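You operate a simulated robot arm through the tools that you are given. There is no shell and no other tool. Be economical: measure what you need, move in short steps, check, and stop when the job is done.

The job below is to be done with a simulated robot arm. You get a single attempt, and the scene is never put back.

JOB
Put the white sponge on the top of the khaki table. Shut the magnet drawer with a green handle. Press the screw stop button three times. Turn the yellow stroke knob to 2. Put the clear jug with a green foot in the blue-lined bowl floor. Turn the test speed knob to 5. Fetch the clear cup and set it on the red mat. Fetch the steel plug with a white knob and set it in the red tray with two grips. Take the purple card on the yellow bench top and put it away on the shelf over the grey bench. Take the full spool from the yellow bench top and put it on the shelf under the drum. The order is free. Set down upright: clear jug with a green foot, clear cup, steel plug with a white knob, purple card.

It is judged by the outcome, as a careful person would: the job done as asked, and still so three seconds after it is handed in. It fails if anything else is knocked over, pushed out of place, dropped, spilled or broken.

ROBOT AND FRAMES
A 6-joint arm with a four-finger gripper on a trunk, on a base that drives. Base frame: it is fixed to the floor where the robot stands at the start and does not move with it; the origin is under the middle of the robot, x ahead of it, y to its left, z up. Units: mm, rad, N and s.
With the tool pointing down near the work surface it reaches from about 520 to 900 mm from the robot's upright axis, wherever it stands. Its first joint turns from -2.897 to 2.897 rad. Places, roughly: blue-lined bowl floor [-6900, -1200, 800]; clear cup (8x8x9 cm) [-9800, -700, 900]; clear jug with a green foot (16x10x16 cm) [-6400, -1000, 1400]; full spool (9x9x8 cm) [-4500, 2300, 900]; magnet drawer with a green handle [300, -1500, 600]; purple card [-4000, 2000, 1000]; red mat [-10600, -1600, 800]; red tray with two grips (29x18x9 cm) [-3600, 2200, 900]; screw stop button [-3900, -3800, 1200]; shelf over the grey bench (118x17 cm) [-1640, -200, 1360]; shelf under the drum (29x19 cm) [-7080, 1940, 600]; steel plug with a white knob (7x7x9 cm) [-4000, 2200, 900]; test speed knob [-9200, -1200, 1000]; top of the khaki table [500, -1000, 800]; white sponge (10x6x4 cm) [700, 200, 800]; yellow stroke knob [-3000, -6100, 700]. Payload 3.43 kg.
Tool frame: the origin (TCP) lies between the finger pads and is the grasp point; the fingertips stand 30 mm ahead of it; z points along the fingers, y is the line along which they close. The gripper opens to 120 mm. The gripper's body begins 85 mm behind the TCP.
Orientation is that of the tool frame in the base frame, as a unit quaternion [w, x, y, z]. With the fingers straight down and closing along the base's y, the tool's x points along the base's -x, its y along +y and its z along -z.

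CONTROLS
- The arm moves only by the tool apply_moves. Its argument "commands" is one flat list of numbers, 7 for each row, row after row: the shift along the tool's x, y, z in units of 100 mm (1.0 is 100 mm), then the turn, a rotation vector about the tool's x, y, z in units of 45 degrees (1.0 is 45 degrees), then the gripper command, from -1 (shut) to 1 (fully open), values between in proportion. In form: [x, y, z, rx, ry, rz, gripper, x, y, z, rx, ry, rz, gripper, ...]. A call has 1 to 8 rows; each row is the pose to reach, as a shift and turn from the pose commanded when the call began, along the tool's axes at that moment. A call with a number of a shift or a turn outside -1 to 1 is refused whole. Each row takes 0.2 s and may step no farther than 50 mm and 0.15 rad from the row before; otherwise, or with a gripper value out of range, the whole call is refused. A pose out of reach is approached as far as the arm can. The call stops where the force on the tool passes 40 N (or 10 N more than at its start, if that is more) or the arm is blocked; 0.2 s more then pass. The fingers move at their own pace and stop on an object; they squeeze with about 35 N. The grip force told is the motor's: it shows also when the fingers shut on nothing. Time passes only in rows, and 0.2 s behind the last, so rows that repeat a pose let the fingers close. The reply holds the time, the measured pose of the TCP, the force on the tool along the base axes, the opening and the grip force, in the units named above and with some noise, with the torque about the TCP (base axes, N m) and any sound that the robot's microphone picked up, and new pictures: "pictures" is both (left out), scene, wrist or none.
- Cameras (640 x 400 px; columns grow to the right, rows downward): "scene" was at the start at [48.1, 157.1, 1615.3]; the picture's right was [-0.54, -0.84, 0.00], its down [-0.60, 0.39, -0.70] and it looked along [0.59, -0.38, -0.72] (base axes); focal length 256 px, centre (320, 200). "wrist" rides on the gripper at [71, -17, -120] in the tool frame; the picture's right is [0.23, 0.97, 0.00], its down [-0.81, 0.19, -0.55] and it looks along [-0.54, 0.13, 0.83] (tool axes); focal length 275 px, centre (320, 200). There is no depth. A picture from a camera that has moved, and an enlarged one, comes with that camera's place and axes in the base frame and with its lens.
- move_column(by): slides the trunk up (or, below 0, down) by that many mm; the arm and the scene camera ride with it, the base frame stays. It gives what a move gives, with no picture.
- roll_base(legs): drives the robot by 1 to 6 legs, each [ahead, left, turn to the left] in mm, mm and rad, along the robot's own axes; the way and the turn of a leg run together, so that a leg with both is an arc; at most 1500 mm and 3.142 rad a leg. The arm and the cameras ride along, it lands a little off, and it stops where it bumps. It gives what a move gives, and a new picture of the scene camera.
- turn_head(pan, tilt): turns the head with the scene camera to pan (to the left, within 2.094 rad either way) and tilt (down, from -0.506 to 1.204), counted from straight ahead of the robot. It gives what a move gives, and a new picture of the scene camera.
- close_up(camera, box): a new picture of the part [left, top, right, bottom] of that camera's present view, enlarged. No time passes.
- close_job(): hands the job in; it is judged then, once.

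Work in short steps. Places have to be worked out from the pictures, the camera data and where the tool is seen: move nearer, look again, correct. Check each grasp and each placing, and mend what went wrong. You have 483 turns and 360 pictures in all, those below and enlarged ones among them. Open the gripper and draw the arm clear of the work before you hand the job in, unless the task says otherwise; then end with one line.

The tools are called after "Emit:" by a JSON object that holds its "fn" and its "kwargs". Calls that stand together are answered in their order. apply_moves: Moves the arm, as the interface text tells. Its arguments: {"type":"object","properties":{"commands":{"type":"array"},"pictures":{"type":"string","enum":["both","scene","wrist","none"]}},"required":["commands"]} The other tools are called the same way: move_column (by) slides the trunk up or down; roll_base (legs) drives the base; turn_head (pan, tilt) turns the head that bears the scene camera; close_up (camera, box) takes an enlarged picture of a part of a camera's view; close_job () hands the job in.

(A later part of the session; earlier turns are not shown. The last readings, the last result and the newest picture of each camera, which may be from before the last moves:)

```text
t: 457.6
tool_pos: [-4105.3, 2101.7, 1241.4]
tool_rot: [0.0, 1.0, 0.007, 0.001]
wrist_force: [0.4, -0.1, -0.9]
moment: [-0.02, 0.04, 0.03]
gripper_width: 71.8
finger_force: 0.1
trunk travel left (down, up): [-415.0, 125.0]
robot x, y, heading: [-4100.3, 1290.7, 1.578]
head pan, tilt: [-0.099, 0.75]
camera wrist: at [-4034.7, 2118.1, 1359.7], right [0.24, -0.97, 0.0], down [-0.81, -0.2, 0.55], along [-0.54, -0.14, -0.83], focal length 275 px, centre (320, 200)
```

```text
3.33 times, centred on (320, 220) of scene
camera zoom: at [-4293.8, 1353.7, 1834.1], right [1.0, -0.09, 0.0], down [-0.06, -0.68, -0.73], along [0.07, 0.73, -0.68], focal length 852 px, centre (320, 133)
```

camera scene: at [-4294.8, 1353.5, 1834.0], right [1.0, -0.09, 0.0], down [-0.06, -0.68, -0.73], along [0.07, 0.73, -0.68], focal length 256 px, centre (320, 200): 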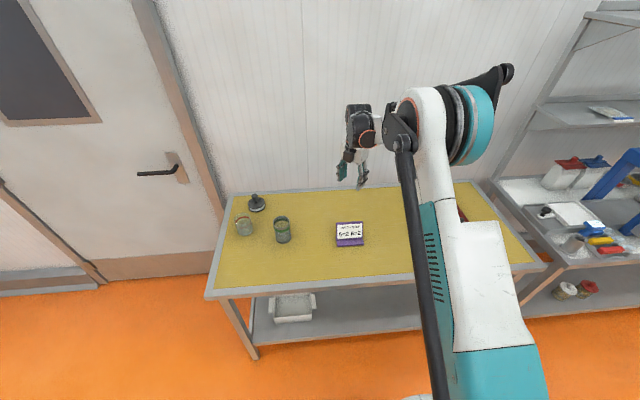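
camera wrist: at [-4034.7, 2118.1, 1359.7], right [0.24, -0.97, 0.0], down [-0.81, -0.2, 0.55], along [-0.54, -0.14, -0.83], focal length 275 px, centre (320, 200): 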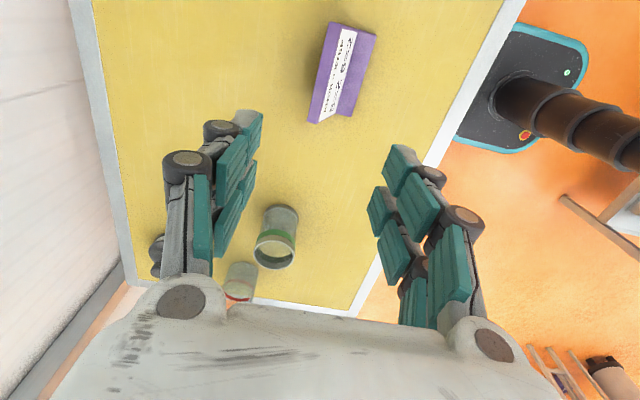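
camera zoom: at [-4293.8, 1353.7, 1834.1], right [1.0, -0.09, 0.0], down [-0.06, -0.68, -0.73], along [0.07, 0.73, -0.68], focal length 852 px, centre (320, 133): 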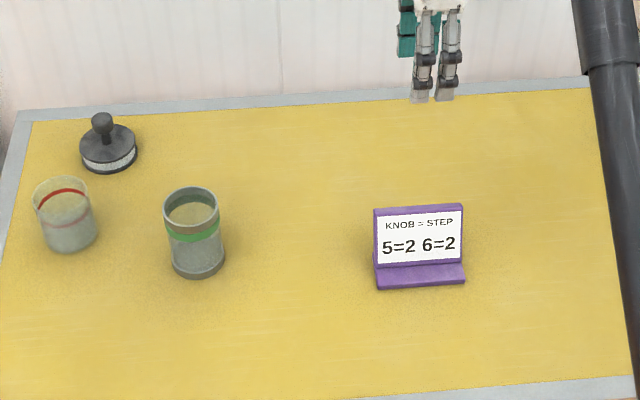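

The card's panel runs along x; its top edge is at about (-4086, 2097, 997). Align, lower the trunk 170 mm and check.

Emit:
{"fn": "apply_moves", "kwargs": {"commands": [0.19, 0.05, 0, 0, 0, 0, 0.0], "pictures": "none"}}

Emit:
{"fn": "move_column", "kwargs": {"by": -170}}

Emit:
{"fn": "apply_moves", "kwargs": {"commands": [0, 0, 0, 0, 0, 0, 0.0], "pictures": "wrist"}}

```text
t: 458.0
tool_pos: [-4082.6, 2097.2, 1240.3]
tool_rot: [0.001, 1.0, 0.008, 0.0]
wrist_force: [0.8, 0.3, 0.4]
moment: [0.02, 0.02, 0.01]
gripper_width: 60.0
finger_force: 0.1
trunk travel left (down, up): [-415.0, 125.0]
robot x, y, heading: [-4097.4, 1290.3, 1.58]
head pan, tilt: [-0.099, 0.75]
```

```text
t: 459.9
tool_pos: [-4082.9, 2095.5, 1070.6]
tool_rot: [0.0, 1.0, 0.007, 0.001]
wrist_force: [0.0, 0.3, 0.3]
moment: [-0.01, 0.04, -0.01]
gripper_width: 60.3
finger_force: 0.1
trunk travel left (down, up): [-245.0, 295.0]
robot x, y, heading: [-4103.2, 1288.6, 1.577]
head pan, tilt: [-0.099, 0.75]
```

```text
t: 460.3
tool_pos: [-4084.4, 2096.4, 1070.7]
tool_rot: [0.001, 1.0, 0.007, 0.001]
wrist_force: [0.1, 0.3, 0.0]
moment: [0.01, -0.01, 0.04]
gripper_width: 59.8
finger_force: 0.1
trunk travel left (down, up): [-245.0, 295.0]
robot x, y, heading: [-4100.5, 1288.6, 1.578]
head pan, tilt: [-0.099, 0.75]
camera wrist: at [-4014.7, 2113.8, 1189.9], right [0.25, -0.97, 0.0], down [-0.81, -0.2, 0.55], along [-0.53, -0.14, -0.83], focal length 275 px, centre (320, 200)
```

wrist: 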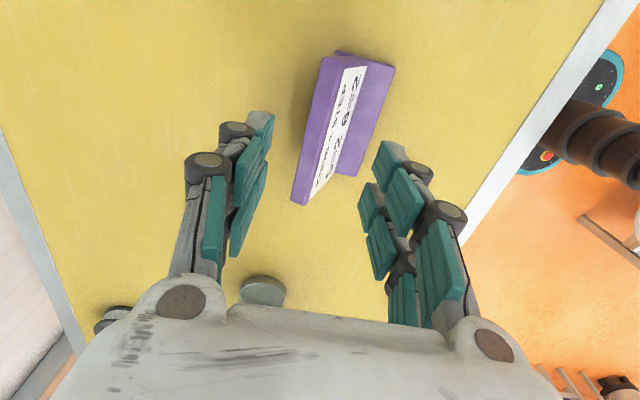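

Aligned. Lower 80 mm and close on the panel.

Emit:
{"fn": "apply_moves", "kwargs": {"commands": [0, 0, 0.3, 0, 0, 0, 0, 0, 0, 0.55, 0, 0, 0, 0, 0, 0, 0.72, 0, 0, 0, 0, 0, 0, 0.8, 0, 0, 0, 0, 0, 0, 0.8, 0, 0, 0, -0.6, 0, 0, 0.8, 0, 0, 0, -1, 0, 0, 0.8, 0, 0, 0, -1], "pictures": "wrist"}}

```text
t: 461.9
tool_pos: [-4083.9, 2096.1, 991.8]
tool_rot: [0.0, 1.0, 0.008, 0.0]
wrist_force: [1.2, -3.0, 8.4]
moment: [-0.78, -0.02, 0.09]
gripper_width: 25.0
finger_force: 35.0
trunk travel left (down, up): [-245.0, 295.0]
robot x, y, heading: [-4099.5, 1291.5, 1.579]
head pan, tilt: [-0.099, 0.75]
camera wrist: at [-4013.5, 2113.5, 1110.6], right [0.25, -0.97, 0.0], down [-0.81, -0.2, 0.55], along [-0.53, -0.14, -0.83], focal length 275 px, centre (320, 200)
```

wrist: 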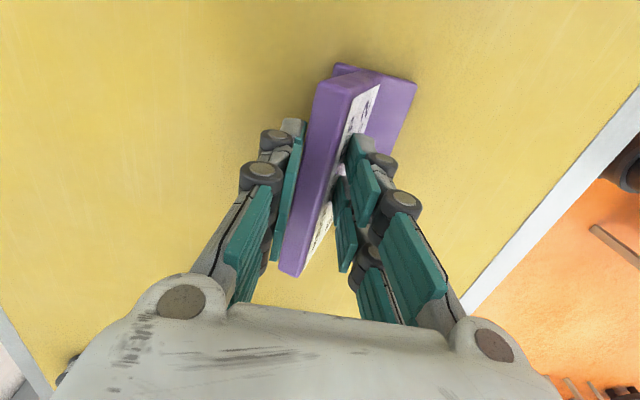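

The card is gripped. Lift and raise, then check the hold.

Emit:
{"fn": "apply_moves", "kwargs": {"commands": [0, 0, -0.2, 0, 0, 0, -1, 0, 0, -0.5, 0, 0, 0, -1, 0, 0, -0.95, 0, 0, 0, -1], "pictures": "none"}}

Emit:
{"fn": "move_column", "kwargs": {"by": 260}}

Emit:
{"fn": "apply_moves", "kwargs": {"commands": [0, 0, 0, 0, 0, 0, -1], "pictures": "both"}}

```text
t: 462.7
tool_pos: [-4082.8, 2095.4, 1088.3]
tool_rot: [0.0, 1.0, 0.008, 0.0]
wrist_force: [0.1, 0.5, -1.0]
moment: [0.02, -0.05, 0.0]
gripper_width: 15.7
finger_force: 34.8
trunk travel left (down, up): [-245.0, 295.0]
robot x, y, heading: [-4103.3, 1291.2, 1.573]
head pan, tilt: [-0.099, 0.75]
```

```text
t: 465.4
tool_pos: [-4082.5, 2096.0, 1346.5]
tool_rot: [0.0, 1.0, 0.008, 0.0]
wrist_force: [-0.4, -0.2, -2.7]
moment: [0.01, -0.01, -0.02]
gripper_width: 15.6
finger_force: 34.7
trunk travel left (down, up): [-505.0, 35.0]
robot x, y, heading: [-4099.3, 1292.5, 1.579]
head pan, tilt: [-0.099, 0.75]
```

```text
t: 465.8
tool_pos: [-4083.7, 2095.7, 1345.9]
tool_rot: [0.001, 1.0, 0.008, 0.0]
wrist_force: [0.7, 0.5, -1.6]
moment: [0.0, -0.02, 0.01]
gripper_width: 15.6
finger_force: 35.2
trunk travel left (down, up): [-505.0, 35.0]
robot x, y, heading: [-4099.9, 1292.4, 1.573]
head pan, tilt: [-0.099, 0.75]
camera scene: at [-4293.8, 1354.0, 1924.1], right [1.0, -0.09, 0.0], down [-0.06, -0.68, -0.73], along [0.07, 0.73, -0.68], focal length 256 px, centre (320, 200)
camera wrist: at [-4013.5, 2113.5, 1465.7], right [0.25, -0.97, 0.0], down [-0.81, -0.2, 0.55], along [-0.53, -0.14, -0.83], focal length 275 px, centre (320, 200)
```

scene: 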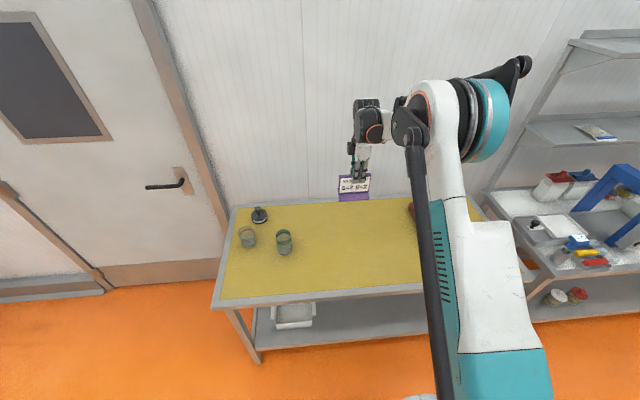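
wrist: 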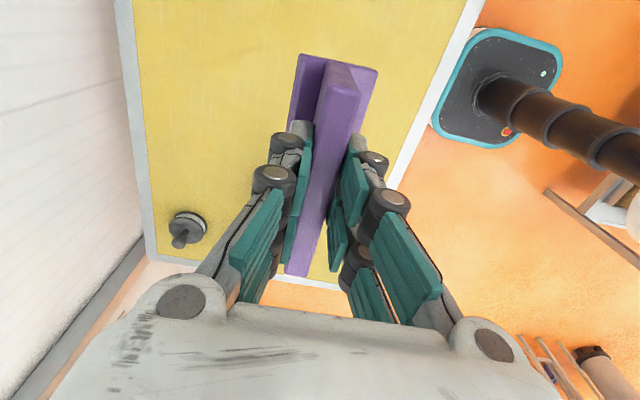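

The card is held (panel squared itself in the pads). Now back slightly, face east and drive along the aisle.

Emit:
{"fn": "roll_base", "kwargs": {"legs": [[0, 0, -1.57], [1450, 0, 0], [1450, 0, 0], [520, 0, 0]]}}

Emit:
{"fn": "turn_head", "kwargs": {"pan": -0.8, "tilt": 0.5}}

```text
t: 486.0
tool_pos: [68.0, 1409.2, 1344.9]
tool_rot: [0.002, 0.725, -0.689, 0.0]
wrist_force: [0.1, 0.2, -2.5]
moment: [-0.03, 0.04, 0.0]
gripper_width: 15.9
finger_force: 35.5
trunk travel left (down, up): [-505.0, 35.0]
robot x, y, heading: [-738.4, 1400.3, 0.042]
head pan, tilt: [-0.099, 0.75]
camera scene: at [-681.8, 1595.3, 1924.0], right [-0.06, -1.0, 0.0], down [-0.68, 0.04, -0.73], along [0.73, -0.04, -0.68], focal length 256 px, centre (320, 200)
```

scene: 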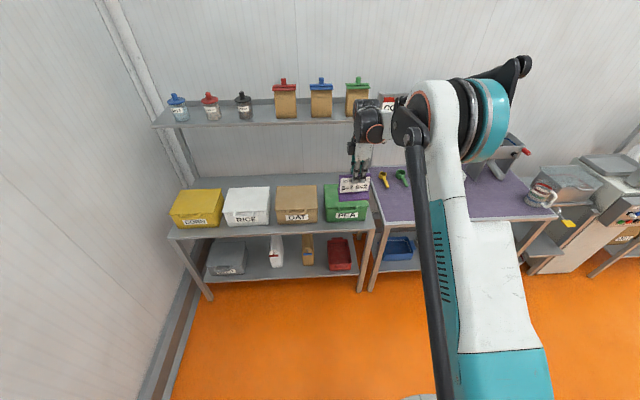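

```text
t: 487.0
tool_pos: [65.0, 1409.5, 1346.1]
tool_rot: [0.0, 0.724, -0.69, 0.0]
wrist_force: [-0.2, -0.5, -0.9]
moment: [-0.02, -0.02, -0.03]
gripper_width: 15.9
finger_force: 35.0
trunk travel left (down, up): [-505.0, 35.0]
robot x, y, heading: [-738.3, 1402.7, 0.048]
head pan, tilt: [-0.799, 0.499]
camera scene: at [-699.8, 1537.6, 1946.1], right [-0.69, -0.73, 0.0], down [-0.35, 0.33, -0.88], along [0.64, -0.6, -0.48], focal length 256 px, centre (320, 200)
```

scene: 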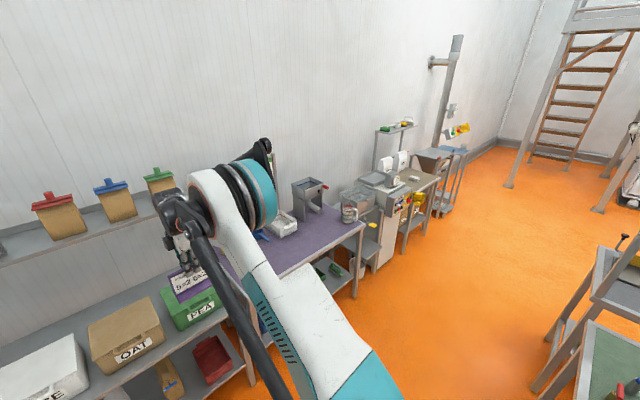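

Emit:
{"fn": "roll_base", "kwargs": {"legs": [[0, 0, -1.615], [0, 170, 0], [1400, 0, 0], [1350, 0, 0], [0, -1200, 0]]}}

Emit:
{"fn": "turn_head", "kwargs": {"pan": -2.09, "tilt": 0.5}}

```text
t: 511.1
tool_pos: [-1850.2, -2139.1, 1346.8]
tool_rot: [-0.001, 0.003, 1.0, 0.0]
wrist_force: [-0.6, -0.2, -2.0]
moment: [0.03, 0.02, 0.01]
gripper_width: 15.8
finger_force: 35.4
trunk travel left (down, up): [-505.0, 35.0]
robot x, y, heading: [-1814.9, -1334.8, -1.588]
head pan, tilt: [-0.799, 0.499]
camera scene: at [-1680.9, -1381.8, 1946.1], right [-0.69, 0.73, 0.0], down [0.35, 0.33, -0.88], along [-0.64, -0.6, -0.48], focal length 256 px, centre (320, 200)
```

scene: 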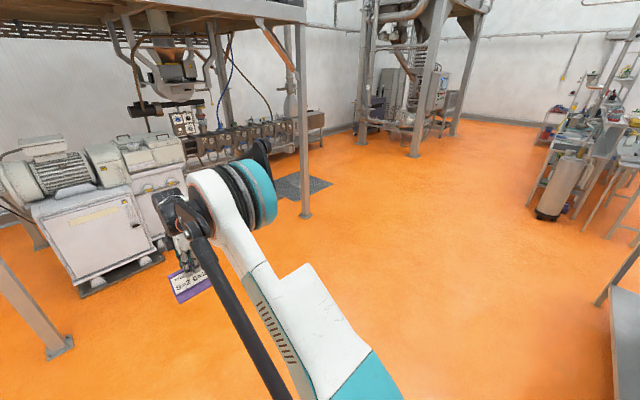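

```text
t: 512.5
tool_pos: [-1850.7, -2139.7, 1347.5]
tool_rot: [-0.001, 0.003, 1.0, 0.0]
wrist_force: [-0.2, -0.5, -2.1]
moment: [-0.01, 0.05, 0.0]
gripper_width: 15.5
finger_force: 35.2
trunk travel left (down, up): [-505.0, 35.0]
robot x, y, heading: [-1816.6, -1336.6, -1.581]
head pan, tilt: [-2.089, 0.499]
camera scene: at [-1692.5, -1273.2, 1946.1], right [0.51, 0.86, 0.0], down [0.41, -0.24, -0.88], along [-0.76, 0.45, -0.48], focal length 256 px, centre (320, 200)
```

scene: 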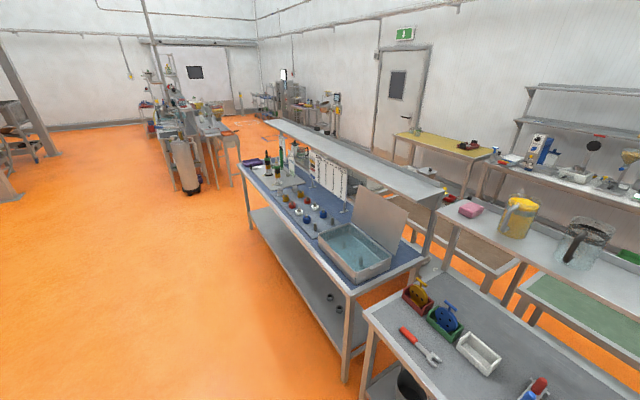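

Turn around to face the grey bench and its shelf.

Emit:
{"fn": "roll_base", "kwargs": {"legs": [[-150, 0, 0], [0, 0, 3.14]]}}

Emit:
{"fn": "turn_head", "kwargs": {"pan": -0.1, "tilt": 0.6}}

```text
t: 521.2
tool_pos: [-1776.3, -381.7, 1347.3]
tool_rot: [0.0, 1.0, -0.003, 0.001]
wrist_force: [-1.1, 0.1, -1.2]
moment: [-0.02, -0.02, 0.01]
gripper_width: 15.7
finger_force: 34.9
trunk travel left (down, up): [-505.0, 35.0]
robot x, y, heading: [-1813.3, -1185.7, 1.56]
head pan, tilt: [-2.089, 0.499]
camera scene: at [-1934.5, -1248.1, 1946.1], right [-0.51, -0.86, 0.0], down [-0.41, 0.24, -0.88], along [0.76, -0.45, -0.48], focal length 256 px, centre (320, 200)
```

scene: 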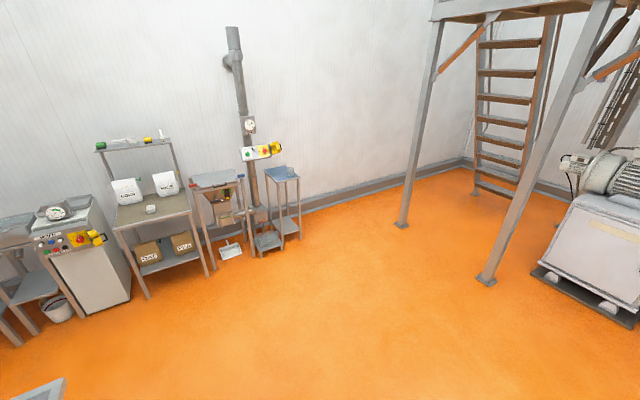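

```text
t: 523.2
tool_pos: [-1776.5, -382.5, 1346.4]
tool_rot: [0.001, 1.0, -0.004, 0.0]
wrist_force: [-0.2, -0.6, -2.9]
moment: [0.0, -0.04, 0.0]
gripper_width: 15.5
finger_force: 35.1
trunk travel left (down, up): [-505.0, 35.0]
robot x, y, heading: [-1807.5, -1184.8, 1.559]
head pan, tilt: [-0.099, 0.6]
camera scene: at [-2002.6, -1114.0, 1937.0], right [0.99, -0.11, 0.0], down [-0.06, -0.56, -0.82], along [0.09, 0.82, -0.57], focal length 256 px, centre (320, 200)
```

scene: 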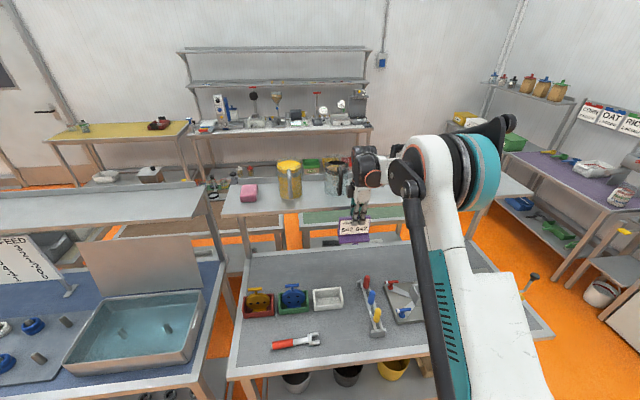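

I'll raise the arm for the shelf and shift right to a free spot near x≈-1500, then look.

Emit:
{"fn": "move_column", "kwargs": {"by": 35}}

Emit:
{"fn": "apply_moves", "kwargs": {"commands": [0, 0, -0.33, 0, 0, 0, -1, 0, 0, -0.66, 0, 0, 0, -1, 0, 0, -1, 0, 0, 0, -1], "pictures": "none"}}

Emit:
{"fn": "roll_base", "kwargs": {"legs": [[0, -280, 0]]}}

Emit:
{"fn": "apply_moves", "kwargs": {"commands": [0, 0, -0.2, 0, 0, 0, -1], "pictures": "wrist"}}

```text
t: 524.0
tool_pos: [-1776.8, -380.7, 1381.7]
tool_rot: [0.001, 1.0, -0.002, 0.0]
wrist_force: [-0.7, -0.3, -1.8]
moment: [0.0, 0.02, 0.02]
gripper_width: 15.6
finger_force: 35.2
trunk travel left (down, up): [-540.0, 0.0]
robot x, y, heading: [-1811.5, -1185.9, 1.557]
head pan, tilt: [-0.099, 0.6]
```

```text
t: 524.8
tool_pos: [-1776.7, -383.0, 1480.3]
tool_rot: [0.0, 1.0, -0.002, 0.001]
wrist_force: [1.1, 0.2, -1.4]
moment: [0.05, -0.03, -0.01]
gripper_width: 15.6
finger_force: 35.2
trunk travel left (down, up): [-540.0, 0.0]
robot x, y, heading: [-1812.0, -1184.5, 1.556]
head pan, tilt: [-0.099, 0.6]
```

```text
t: 526.7
tool_pos: [-1490.8, -387.3, 1480.4]
tool_rot: [0.001, 1.0, -0.005, -0.001]
wrist_force: [0.9, -0.1, -1.2]
moment: [0.01, 0.03, 0.05]
gripper_width: 15.6
finger_force: 35.0
trunk travel left (down, up): [-540.0, 0.0]
robot x, y, heading: [-1529.0, -1191.9, 1.551]
head pan, tilt: [-0.099, 0.6]
camera scene: at [-1718.8, -1118.0, 1972.2], right [0.99, -0.12, 0.0], down [-0.07, -0.56, -0.82], along [0.1, 0.82, -0.57], focal length 256 px, centre (320, 200)
```

scene: 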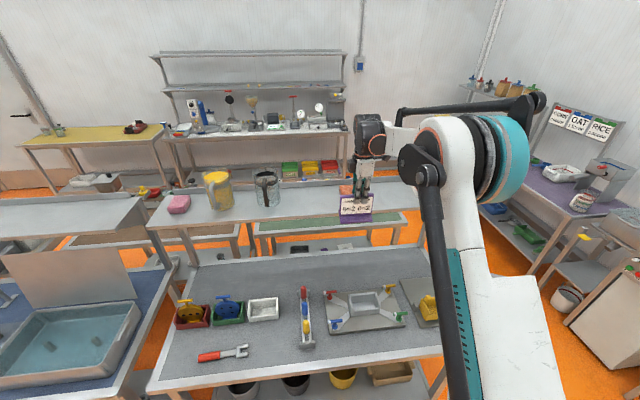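

```text
t: 527.1
tool_pos: [-1492.4, -385.7, 1497.5]
tool_rot: [0.001, 1.0, -0.005, 0.001]
wrist_force: [0.5, -0.1, -1.6]
moment: [0.05, 0.02, -0.01]
gripper_width: 15.9
finger_force: 35.0
trunk travel left (down, up): [-540.0, 0.0]
robot x, y, heading: [-1529.9, -1187.8, 1.555]
head pan, tilt: [-0.099, 0.6]
camera wrist: at [-1422.4, -370.8, 1618.6], right [0.22, -0.97, 0.0], down [-0.81, -0.18, 0.55], along [-0.54, -0.12, -0.83], focal length 275 px, centre (320, 200)
```

wrist: 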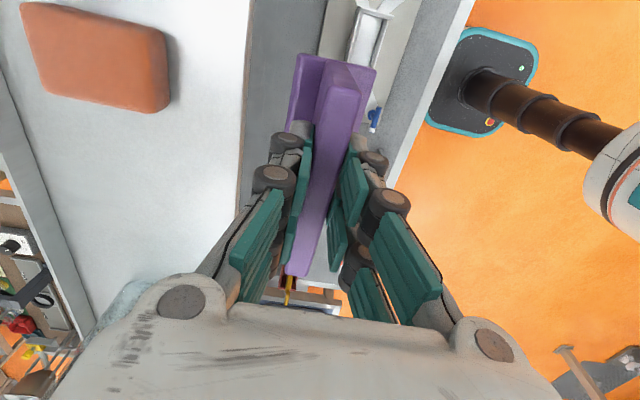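

The brick is directly ahead here; the free stretch is x≈-1770…-1540. Shift left 160 mm and look.

Emit:
{"fn": "roll_base", "kwargs": {"legs": [[0, 160, 0.015]]}}

Emit:
{"fn": "apply_moves", "kwargs": {"commands": [0, 0, 0, 0, 0, 0, -1], "pictures": "wrist"}}

```text
t: 528.5
tool_pos: [-1666.7, -383.7, 1499.0]
tool_rot: [0.001, 1.0, 0.004, 0.001]
wrist_force: [-1.2, -0.1, -1.6]
moment: [0.05, -0.12, 0.0]
gripper_width: 15.8
finger_force: 34.5
trunk travel left (down, up): [-540.0, 0.0]
robot x, y, heading: [-1690.7, -1185.5, 1.571]
head pan, tilt: [-0.099, 0.6]
camera scene: at [-1883.7, -1119.5, 1971.7], right [0.99, -0.1, 0.0], down [-0.06, -0.56, -0.82], along [0.08, 0.82, -0.57], focal length 256 px, centre (320, 200)
```

scene: 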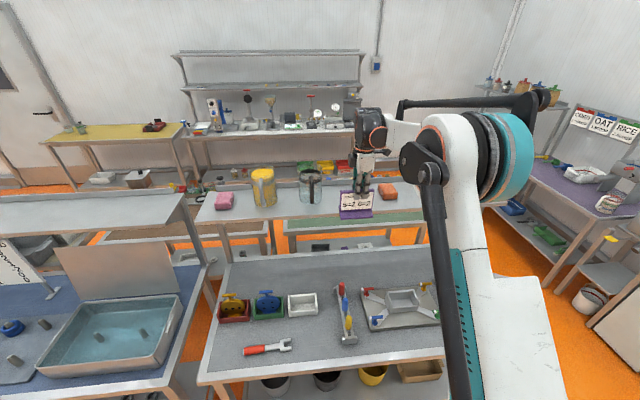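

```text
t: 528.9
tool_pos: [-1664.7, -384.5, 1497.3]
tool_rot: [0.001, 1.0, 0.004, 0.002]
wrist_force: [0.9, -0.3, -3.0]
moment: [-0.03, -0.03, 0.02]
gripper_width: 15.7
finger_force: 34.8
trunk travel left (down, up): [-540.0, 0.0]
robot x, y, heading: [-1690.8, -1190.6, 1.573]
head pan, tilt: [-0.099, 0.6]
camera wrist: at [-1594.9, -367.0, 1618.1], right [0.24, -0.97, 0.0], down [-0.81, -0.2, 0.55], along [-0.54, -0.13, -0.83], focal length 275 px, centre (320, 200)
```

wrist: 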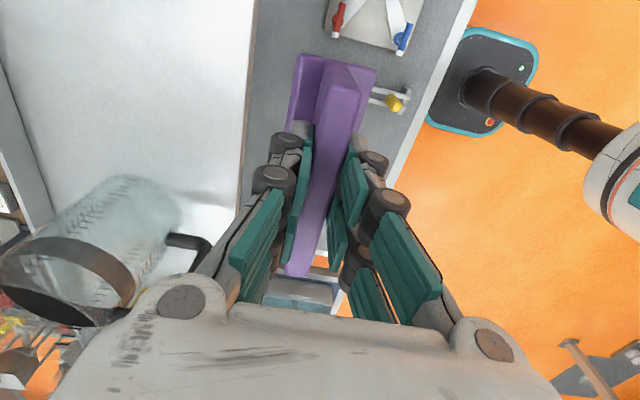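

Free spot ahead. Move ahead 190 mm (10 mm right) over the shelf.

Emit:
{"fn": "roll_base", "kwargs": {"legs": [[185, -8, 0]]}}

Emit:
{"fn": "apply_moves", "kwargs": {"commands": [0, 0, 0, 0, 0, 0, -1], "pictures": "both"}}

```text
t: 530.4
tool_pos: [-1656.5, -199.4, 1497.5]
tool_rot: [0.001, 1.0, 0.004, 0.001]
wrist_force: [0.4, 1.3, -1.7]
moment: [-0.07, -0.02, 0.02]
gripper_width: 16.0
finger_force: 35.3
trunk travel left (down, up): [-540.0, 0.0]
robot x, y, heading: [-1680.0, -1006.5, 1.569]
head pan, tilt: [-0.099, 0.6]
camera scene: at [-1872.7, -934.5, 1971.9], right [0.99, -0.1, 0.0], down [-0.06, -0.56, -0.82], along [0.08, 0.82, -0.57], focal length 256 px, centre (320, 200)
```

scene: 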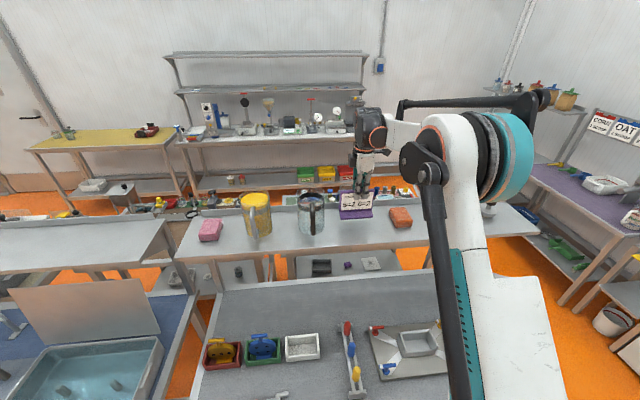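

```text
t: 530.8
tool_pos: [-1657.4, -200.7, 1498.3]
tool_rot: [0.001, 1.0, 0.003, 0.001]
wrist_force: [0.9, 0.5, -2.5]
moment: [-0.03, -0.02, -0.01]
gripper_width: 15.6
finger_force: 35.2
trunk travel left (down, up): [-540.0, 0.0]
robot x, y, heading: [-1678.8, -1006.4, 1.567]
head pan, tilt: [-0.099, 0.6]
camera scene: at [-1872.7, -936.4, 1972.0], right [0.99, -0.1, 0.0], down [-0.06, -0.56, -0.82], along [0.08, 0.82, -0.57], focal length 256 px, centre (320, 200)
camera wrist: at [-1586.7, -183.9, 1618.0], right [0.24, -0.97, 0.0], down [-0.81, -0.2, 0.55], along [-0.54, -0.13, -0.83], focal length 275 px, centre (320, 200)
```

scene: 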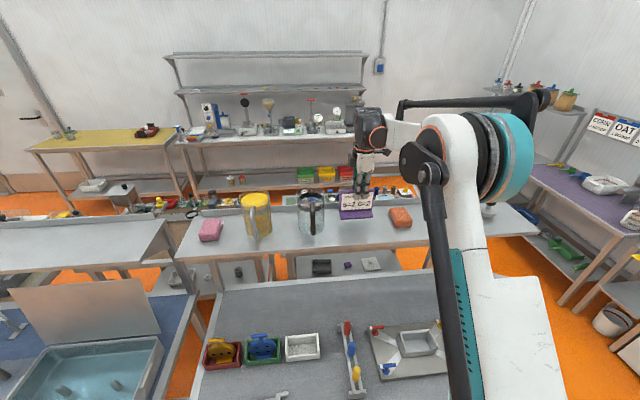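
wrist: 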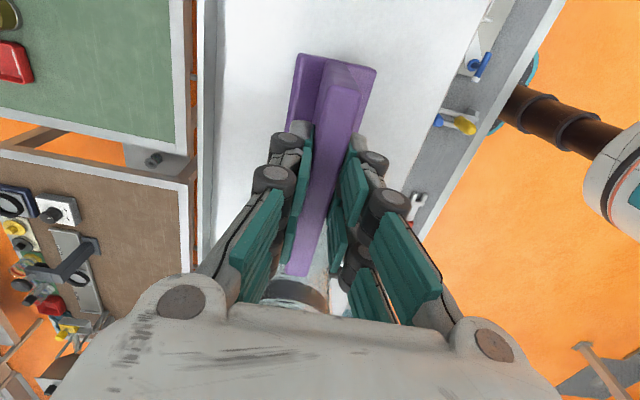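

Over the shelf's middle. Tilt the tool 16° so the card's foot is flat again, and start lowering.

Emit:
{"fn": "apply_moves", "kwargs": {"commands": [0, 0, 0.05, -0.17, 0, 0, -1, 0, 0, 0.15, -0.35, 0, 0, -1, 0, 0, 0.3, -0.35, 0, 0, -1, 0, 0, 0.45, -0.35, 0, 0, -1, 0, 0, 0.55, -0.35, 0, 0, -1], "pictures": "both"}}

Emit:
{"fn": "close_up", "kwargs": {"camera": "scene", "box": [280, 130, 440, 250]}}

```text
t: 532.0
tool_pos: [-1657.6, -201.3, 1446.3]
tool_rot: [0.138, 0.99, 0.003, 0.001]
wrist_force: [1.0, 0.7, 1.9]
moment: [-0.07, 0.18, -0.04]
gripper_width: 15.8
finger_force: 35.0
trunk travel left (down, up): [-540.0, 0.0]
robot x, y, heading: [-1684.3, -1005.2, 1.569]
head pan, tilt: [-0.099, 0.6]
camera scene: at [-1872.7, -937.9, 1972.1], right [0.99, -0.1, 0.0], down [-0.06, -0.56, -0.83], along [0.08, 0.82, -0.56], focal length 256 px, centre (320, 200)
camera wrist: at [-1587.0, -152.1, 1555.9], right [0.24, -0.93, 0.27], down [-0.81, -0.04, 0.58], along [-0.53, -0.35, -0.77], focal length 275 px, centre (320, 200)
```

scene: 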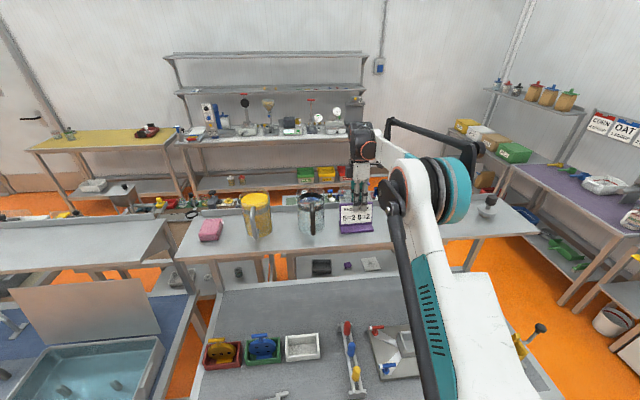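
wrist: 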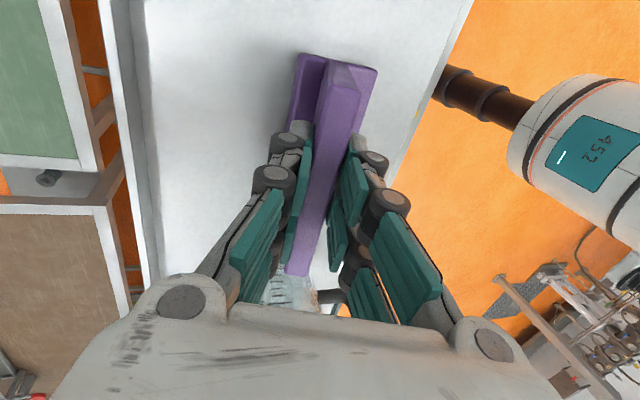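

```text
3.33 times, centred on (360, 190) of scene
camera zoom: at [-1872.7, -937.9, 1972.1], right [0.99, -0.1, 0.0], down [-0.06, -0.56, -0.83], along [0.08, 0.82, -0.56], focal length 852 px, centre (187, 233)
```

zoom: 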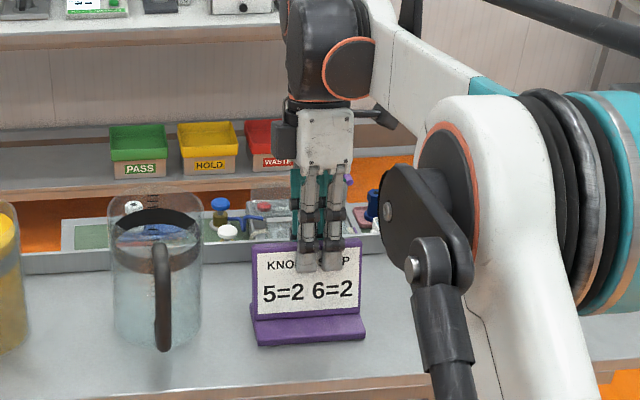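

It looks flat and seems just to touch the shelf (z ≈1365). Lower a few mm more.

Emit:
{"fn": "apply_moves", "kwargs": {"commands": [0, -0.008, 0.029, 0, 0, 0, -1, 0, -0.016, 0.058, 0, 0, 0, -1, 0, -0.02, 0.077, 0, 0, 0, -1], "pictures": "none"}}

```text
t: 532.8
tool_pos: [-1656.5, -201.3, 1437.2]
tool_rot: [0.137, 0.991, 0.003, 0.001]
wrist_force: [0.5, 11.0, 34.8]
moment: [-0.88, -0.02, 0.0]
gripper_width: 18.3
finger_force: 35.3
trunk travel left (down, up): [-540.0, 0.0]
robot x, y, heading: [-1679.2, -1007.5, 1.573]
head pan, tilt: [-0.099, 0.6]
```

Firm contact (35 N). Open, then withdraw along the tool axis.

Emit:
{"fn": "apply_moves", "kwargs": {"commands": [0, 0, -0.03, 0, 0, 0, -0.6, 0, 0, -0.03, 0, 0, 0, -0.2, 0, 0, -0.03, 0, 0, 0, 0, 0, 0, -0.3, 0, 0, 0, 0, 0, 0, -0.65, 0, 0, 0, 0, 0, 0, -1, 0, 0, 0, 0], "pictures": "wrist"}}

Emit:
{"fn": "close_up", "kwargs": {"camera": "scene", "box": [280, 130, 440, 250]}}

```text
t: 534.2
tool_pos: [-1657.2, -172.9, 1531.6]
tool_rot: [0.137, 0.991, 0.003, 0.002]
wrist_force: [-0.2, -0.3, -1.0]
moment: [-0.02, -0.02, 0.0]
gripper_width: 59.9
finger_force: 0.1
trunk travel left (down, up): [-540.0, 0.0]
robot x, y, heading: [-1680.8, -1010.2, 1.567]
head pan, tilt: [-0.099, 0.6]
camera wrist: at [-1586.9, -124.1, 1642.2], right [0.24, -0.93, 0.27], down [-0.81, -0.04, 0.58], along [-0.53, -0.35, -0.77], focal length 275 px, centre (320, 200)
```

wrist: 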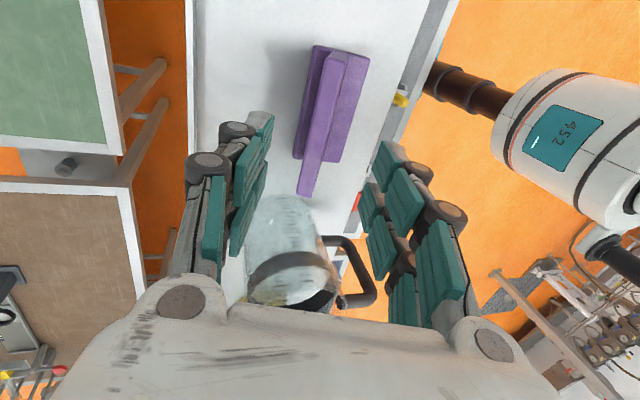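

```text
3.33 times, centred on (360, 190) of scene
camera zoom: at [-1872.7, -935.9, 1971.9], right [0.99, -0.1, 0.0], down [-0.06, -0.56, -0.82], along [0.08, 0.82, -0.57], focal length 852 px, centre (187, 233)
```

zoom: 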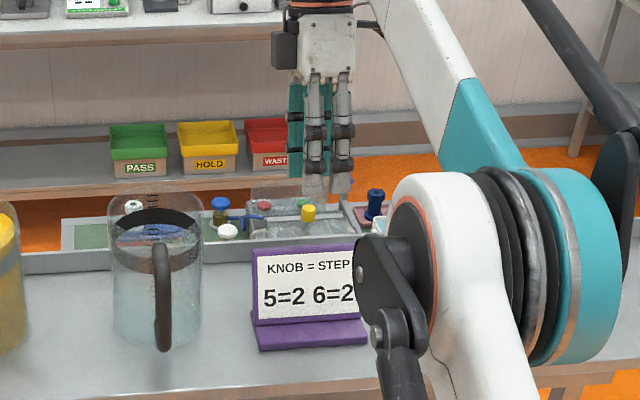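

The card stands upright on the shelf. Back away, untilt, and return to the yellow bench via the east aisle.

Emit:
{"fn": "roll_base", "kwargs": {"legs": [[-420, 0, 0], [0, -1120, 0], [1400, 0, 0], [1050, 0, 0]]}}

Emit:
{"fn": "apply_moves", "kwargs": {"commands": [0, 0, 0, 0.17, 0, 0, 0, 0, 0, 0, 0.35, 0, 0, 0], "pictures": "none"}}

```text
t: 553.6
tool_pos: [-487.8, 1839.7, 1531.5]
tool_rot: [0.137, 0.99, -0.004, 0.001]
wrist_force: [0.1, 0.6, -0.1]
moment: [-0.04, -0.02, -0.01]
gripper_width: 59.9
finger_force: 0.1
trunk travel left (down, up): [-540.0, 0.0]
robot x, y, heading: [-528.3, 1006.3, 1.554]
head pan, tilt: [-0.099, 0.6]
camera scene: at [-717.3, 1080.2, 1972.0], right [0.99, -0.12, 0.0], down [-0.07, -0.56, -0.82], along [0.1, 0.82, -0.57], focal length 256 px, centre (320, 200)
```

scene: 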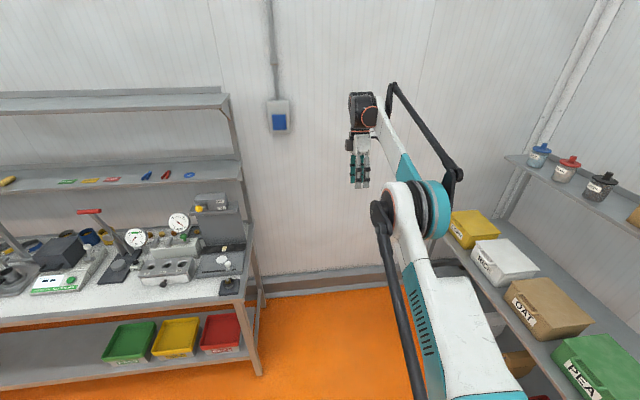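

```text
t: 554.2
tool_pos: [-487.5, 1838.3, 1531.8]
tool_rot: [-0.001, 1.0, -0.005, 0.002]
wrist_force: [-0.4, -0.5, 0.2]
moment: [0.04, 0.05, 0.02]
gripper_width: 60.0
finger_force: 0.1
trunk travel left (down, up): [-540.0, 0.0]
robot x, y, heading: [-525.1, 1008.3, 1.548]
head pan, tilt: [-0.099, 0.6]
```

Emit:
{"fn": "roll_base", "kwargs": {"legs": [[0, 0, 1.593], [300, -310, 0], [1450, 0, 0], [1450, 0, 0], [420, 0, 0], [0, 0, -1.57]]}}

```text
t: 580.3
tool_pos: [-4078.0, 2216.8, 1532.2]
tool_rot: [0.001, 1.0, -0.014, 0.001]
wrist_force: [0.9, -0.6, 0.6]
moment: [0.01, 0.0, 0.0]
gripper_width: 60.2
finger_force: 0.1
trunk travel left (down, up): [-540.0, 0.0]
robot x, y, heading: [-4134.2, 1385.2, 1.535]
head pan, tilt: [-0.099, 0.6]
camera scene: at [-4321.3, 1461.3, 1972.0], right [0.99, -0.14, 0.0], down [-0.08, -0.56, -0.82], along [0.11, 0.82, -0.57], focal length 256 px, centre (320, 200)
```

scene: 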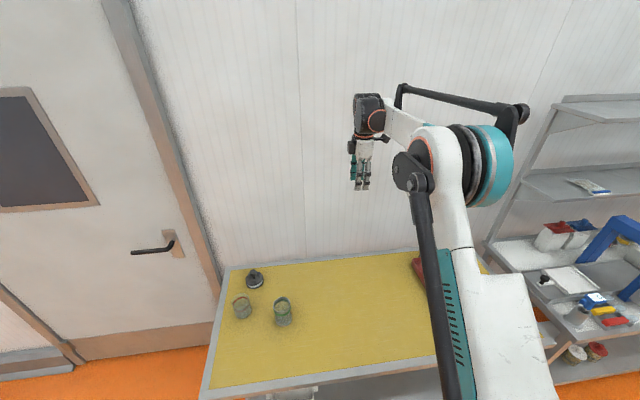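

Emit:
{"fn": "roll_base", "kwargs": {"legs": [[75, 475, 0.036]]}}

Emit:
{"fn": "move_column", "kwargs": {"by": -300}}

Emit:
{"fn": "apply_moves", "kwargs": {"commands": [0, 0, 0, 0, 0, 0, 0], "pictures": "wrist"}}

```text
t: 583.2
tool_pos: [-4596.0, 2304.9, 1531.5]
tool_rot: [0.001, 1.0, 0.002, 0.001]
wrist_force: [-0.8, -0.6, 0.4]
moment: [-0.03, 0.0, -0.03]
gripper_width: 60.1
finger_force: 0.0
trunk travel left (down, up): [-540.0, 0.0]
robot x, y, heading: [-4620.3, 1472.2, 1.569]
head pan, tilt: [-0.099, 0.6]
camera scene: at [-4813.6, 1541.6, 1971.9], right [0.99, -0.1, 0.0], down [-0.06, -0.56, -0.82], along [0.09, 0.82, -0.57], focal length 256 px, centre (320, 200)
```

scene: 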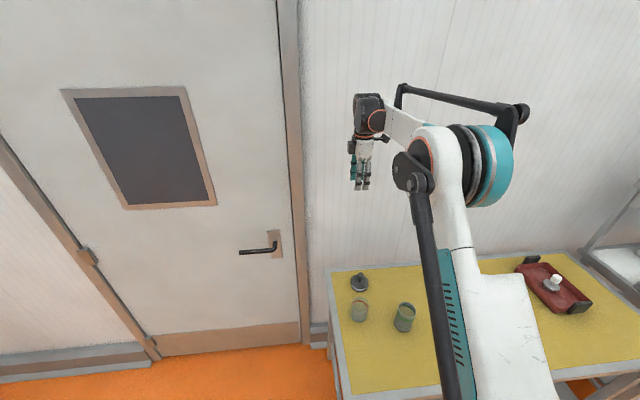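

```text
t: 586.2
tool_pos: [-4593.6, 2304.3, 1233.1]
tool_rot: [0.0, 1.0, 0.002, 0.001]
wrist_force: [-0.2, 0.4, -0.5]
moment: [0.0, -0.02, 0.0]
gripper_width: 60.0
finger_force: 0.0
trunk travel left (down, up): [-240.0, 300.0]
robot x, y, heading: [-4624.8, 1473.3, 1.568]
head pan, tilt: [-0.099, 0.6]
```

```text
t: 586.6
tool_pos: [-4594.3, 2304.3, 1232.2]
tool_rot: [0.001, 1.0, 0.003, 0.001]
wrist_force: [-0.3, -0.7, -0.5]
moment: [0.0, 0.03, 0.0]
gripper_width: 60.0
finger_force: 0.0
trunk travel left (down, up): [-240.0, 300.0]
robot x, y, heading: [-4618.9, 1468.8, 1.572]
head pan, tilt: [-0.099, 0.6]
camera wrist: at [-4524.2, 2320.8, 1351.2], right [0.24, -0.97, 0.0], down [-0.81, -0.2, 0.55], along [-0.54, -0.13, -0.83], focal length 275 px, centre (320, 200)
```

wrist: 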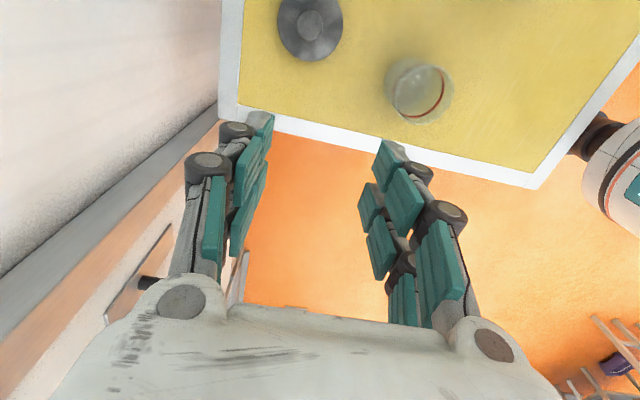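

Spool centre at about (-4535, 2330). Align over it and lower.

Emit:
{"fn": "apply_moves", "kwargs": {"commands": [0.3, -0.13, 0, 0, 0, 0, 0, 0.59, -0.26, 0, 0, 0, 0, 0], "pictures": "none"}}

Emit:
{"fn": "move_column", "kwargs": {"by": -160}}

Emit:
{"fn": "apply_moves", "kwargs": {"commands": [0, 0, 0, 0, 0, 0, 0], "pictures": "wrist"}}

```text
t: 587.2
tool_pos: [-4535.2, 2332.5, 1232.7]
tool_rot: [0.001, 1.0, 0.002, 0.001]
wrist_force: [0.2, 0.5, -0.2]
moment: [-0.02, 0.02, 0.0]
gripper_width: 60.0
finger_force: 0.0
trunk travel left (down, up): [-240.0, 300.0]
robot x, y, heading: [-4620.8, 1471.5, 1.568]
head pan, tilt: [-0.099, 0.6]
```

```text
t: 589.1
tool_pos: [-4536.0, 2332.0, 1073.0]
tool_rot: [0.0, 1.0, 0.002, 0.001]
wrist_force: [0.3, -0.5, 0.8]
moment: [-0.02, 0.03, -0.01]
gripper_width: 60.0
finger_force: 0.1
trunk travel left (down, up): [-80.0, 460.0]
robot x, y, heading: [-4620.7, 1471.1, 1.57]
head pan, tilt: [-0.099, 0.6]
```

```text
t: 589.5
tool_pos: [-4536.0, 2331.1, 1072.8]
tool_rot: [0.0, 1.0, 0.002, 0.001]
wrist_force: [-0.6, -0.2, 0.8]
moment: [0.03, -0.01, -0.02]
gripper_width: 60.1
finger_force: 0.1
trunk travel left (down, up): [-80.0, 460.0]
robot x, y, heading: [-4620.5, 1470.2, 1.57]
head pan, tilt: [-0.099, 0.6]
camera wrist: at [-4466.0, 2348.8, 1192.5], right [0.24, -0.97, 0.0], down [-0.81, -0.2, 0.55], along [-0.54, -0.13, -0.83], focal length 275 px, centre (320, 200)
```

wrist: 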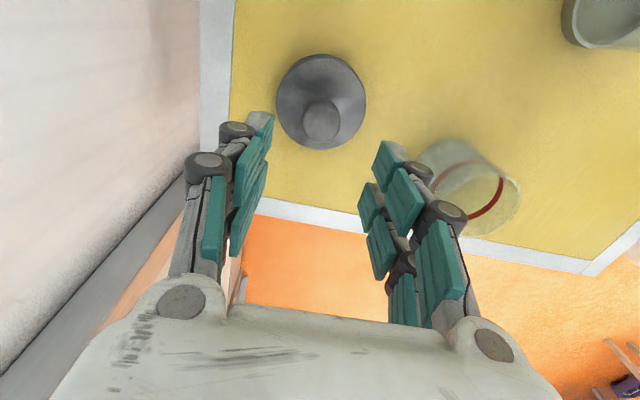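

Emit:
{"fn": "apply_moves", "kwargs": {"commands": [0.06, 0, 0.3, 0, 0, 0, -0.1, 0.06, 0, 0.55, 0, 0, 0, -0.1, 0.06, 0, 0.75, 0, 0, 0, -0.1], "pictures": "wrist"}}

```text
t: 590.3
tool_pos: [-4529.2, 2331.4, 998.8]
tool_rot: [0.0, 1.0, 0.003, 0.001]
wrist_force: [0.0, -0.5, -0.1]
moment: [-0.02, -0.02, 0.0]
gripper_width: 53.9
finger_force: 0.1
trunk travel left (down, up): [-80.0, 460.0]
robot x, y, heading: [-4622.0, 1467.3, 1.568]
head pan, tilt: [-0.099, 0.6]
camera wrist: at [-4458.7, 2348.7, 1117.5], right [0.24, -0.97, 0.0], down [-0.81, -0.2, 0.55], along [-0.54, -0.13, -0.83], focal length 275 px, centre (320, 200)
```

wrist: 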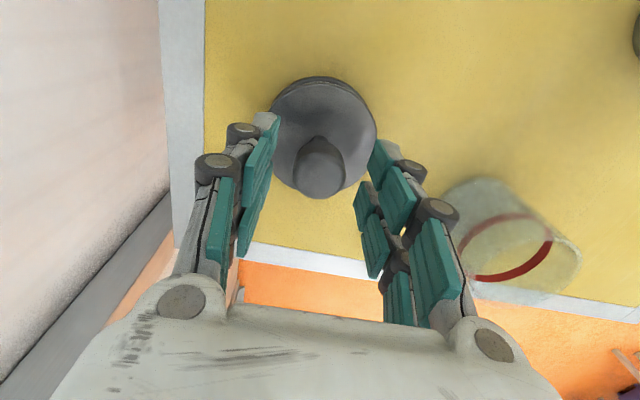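

Emit:
{"fn": "apply_moves", "kwargs": {"commands": [0, 0, 0.12, 0, 0, 0, -0.1, 0, 0, 0.12, 0, 0, 0, -0.6, 0, 0, 0.12, 0, 0, 0, -1, 0, 0, 0.12, 0, 0, 0, -1], "pictures": "wrist"}}

```text
t: 591.3
tool_pos: [-4529.2, 2334.0, 986.3]
tool_rot: [0.001, 1.0, 0.002, 0.001]
wrist_force: [0.2, -0.9, -0.2]
moment: [-0.08, 0.0, 0.01]
gripper_width: 30.5
finger_force: 35.1
trunk travel left (down, up): [-80.0, 460.0]
robot x, y, heading: [-4621.7, 1476.3, 1.571]
head pan, tilt: [-0.099, 0.6]
camera wrist: at [-4459.2, 2349.0, 1105.7], right [0.24, -0.97, 0.0], down [-0.81, -0.2, 0.55], along [-0.54, -0.13, -0.83], focal length 275 px, centre (320, 200)
```

wrist: 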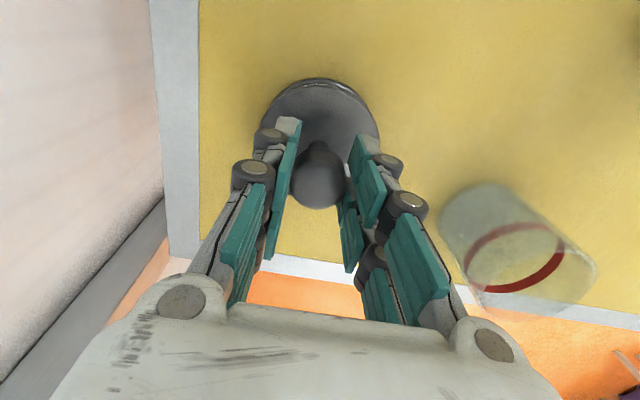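

Gripped at 30 mm. Lift.

Emit:
{"fn": "apply_moves", "kwargs": {"commands": [0, 0, -0.2, 0, 0, 0, -1, 0, 0, -0.5, 0, 0, 0, -1, 0, 0, -0.95, 0, 0, 0, -1], "pictures": "none"}}

Emit:
{"fn": "move_column", "kwargs": {"by": 200}}

Emit:
{"fn": "roll_base", "kwargs": {"legs": [[-450, 0, 0], [0, 1300, 0]]}}

Emit:
{"fn": "turn_head", "kwargs": {"pan": 0.6, "tilt": 0.6}}

```text
t: 592.1
tool_pos: [-4530.6, 2332.9, 1080.5]
tool_rot: [0.001, 1.0, 0.003, 0.0]
wrist_force: [-0.5, -0.4, -2.1]
moment: [0.0, -0.02, 0.0]
gripper_width: 30.6
finger_force: 35.0
trunk travel left (down, up): [-80.0, 460.0]
robot x, y, heading: [-4621.7, 1474.4, 1.569]
head pan, tilt: [-0.099, 0.6]
```

```text
t: 594.2
tool_pos: [-4531.0, 2331.7, 1278.8]
tool_rot: [0.001, 1.0, 0.002, 0.001]
wrist_force: [-0.7, 0.7, -1.2]
moment: [0.02, -0.03, 0.01]
gripper_width: 30.4
finger_force: 34.9
trunk travel left (down, up): [-280.0, 260.0]
robot x, y, heading: [-4622.5, 1472.8, 1.564]
head pan, tilt: [-0.099, 0.6]
```

```text
t: 603.2
tool_pos: [-5886.7, 1873.2, 1279.6]
tool_rot: [-0.001, 1.0, 0.015, 0.001]
wrist_force: [0.3, 0.3, -1.8]
moment: [0.0, 0.0, -0.03]
gripper_width: 30.1
finger_force: 35.6
trunk travel left (down, up): [-280.0, 260.0]
robot x, y, heading: [-5953.5, 1010.2, 1.595]
head pan, tilt: [-0.099, 0.6]
camera scene: at [-6146.4, 1073.9, 1712.0], right [1.0, -0.08, 0.0], down [-0.04, -0.56, -0.82], along [0.06, 0.82, -0.57], focal length 256 px, centre (320, 200)
```

scene: 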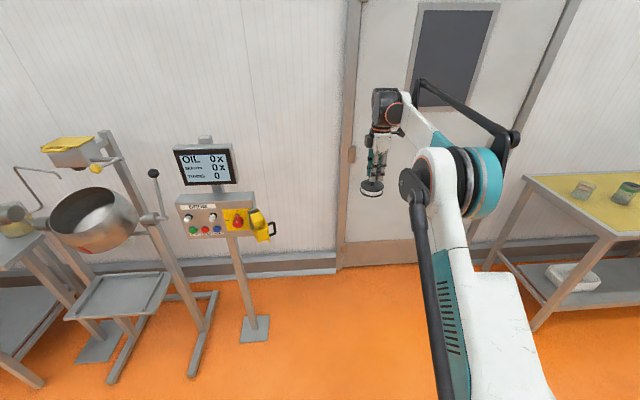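

```text
t: 604.3
tool_pos: [-5885.2, 1871.2, 1281.2]
tool_rot: [0.001, 1.0, 0.015, 0.001]
wrist_force: [0.8, 0.1, -1.6]
moment: [0.01, -0.04, 0.01]
gripper_width: 30.2
finger_force: 35.2
trunk travel left (down, up): [-280.0, 260.0]
robot x, y, heading: [-5950.2, 1009.7, 1.595]
head pan, tilt: [0.6, 0.6]
camera scene: at [-6204.5, 1057.7, 1712.0], right [0.81, 0.58, 0.0], down [0.33, -0.46, -0.82], along [-0.48, 0.67, -0.57], focal length 256 px, centre (320, 200)
```

scene: 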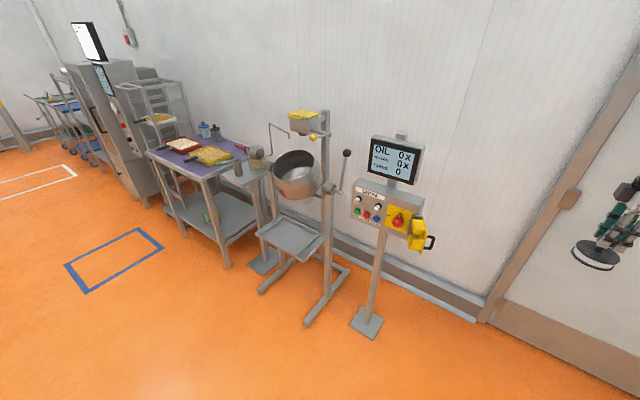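

The shelf under the drum is in view, near (-7080, 1940, 600). Back off 250 mm, drive left in front of it and look.

Emit:
{"fn": "roll_base", "kwargs": {"legs": [[-250, 0, -0.025], [0, 1080, 0]]}}

Emit:
{"fn": "turn_head", "kwargs": {"pan": 0.0, "tilt": 0.55}}

Emit:
{"fn": "close_up", "kwargs": {"camera": "scene", "box": [260, 120, 460, 300]}}

```text
t: 611.2
tool_pos: [-6952.0, 1615.4, 1280.0]
tool_rot: [0.001, 1.0, 0.009, 0.002]
wrist_force: [0.2, 0.1, -2.8]
moment: [0.0, -0.05, 0.01]
gripper_width: 30.2
finger_force: 35.1
trunk travel left (down, up): [-280.0, 260.0]
robot x, y, heading: [-7026.0, 753.9, 1.581]
head pan, tilt: [0.6, 0.6]
camera scene: at [-7280.1, 804.9, 1711.9], right [0.82, 0.57, 0.0], down [0.32, -0.46, -0.82], along [-0.47, 0.68, -0.57], focal length 256 px, centre (320, 200)
```

scene: 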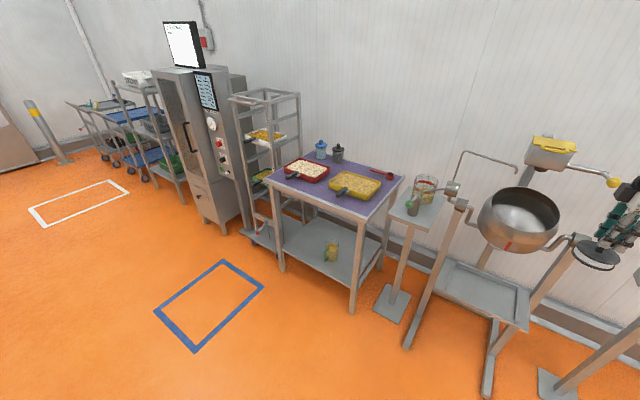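

```text
t: 612.2
tool_pos: [-6951.3, 1615.2, 1279.1]
tool_rot: [0.0, 1.0, 0.01, 0.001]
wrist_force: [0.4, -0.4, -1.8]
moment: [-0.05, -0.04, 0.0]
gripper_width: 30.4
finger_force: 35.5
trunk travel left (down, up): [-280.0, 260.0]
robot x, y, heading: [-7031.4, 756.6, 1.583]
head pan, tilt: [0.0, 0.55]
camera scene: at [-7230.1, 822.4, 1716.5], right [1.0, 0.01, 0.0], down [0.01, -0.52, -0.85], along [-0.01, 0.85, -0.52], focal length 256 px, centre (320, 200)
```

scene: 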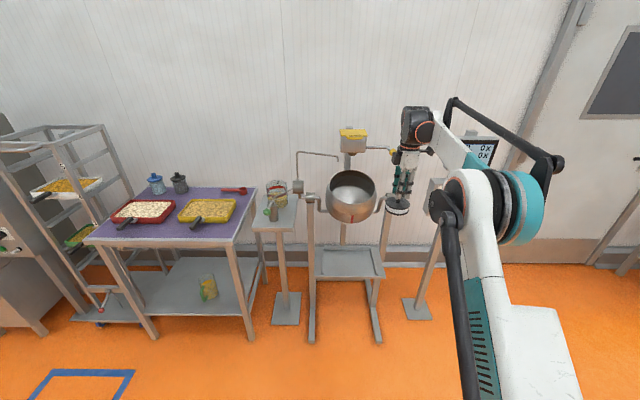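

```text
2.22 times, centred on (360, 210) of scene
camera zoom: at [-7230.1, 822.4, 1716.5], right [1.0, 0.01, 0.0], down [0.01, -0.52, -0.85], along [-0.01, 0.85, -0.52], focal length 568 px, centre (231, 178)
```

zoom: 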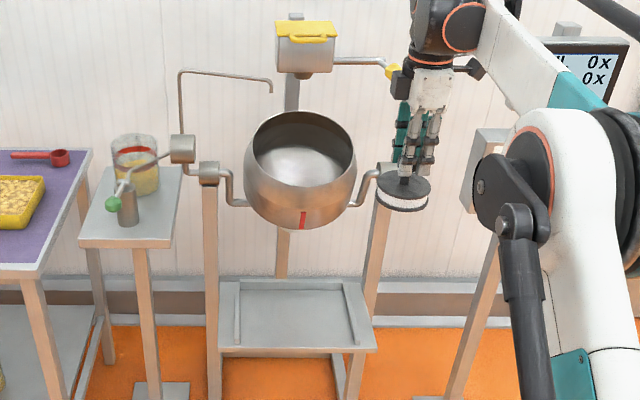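

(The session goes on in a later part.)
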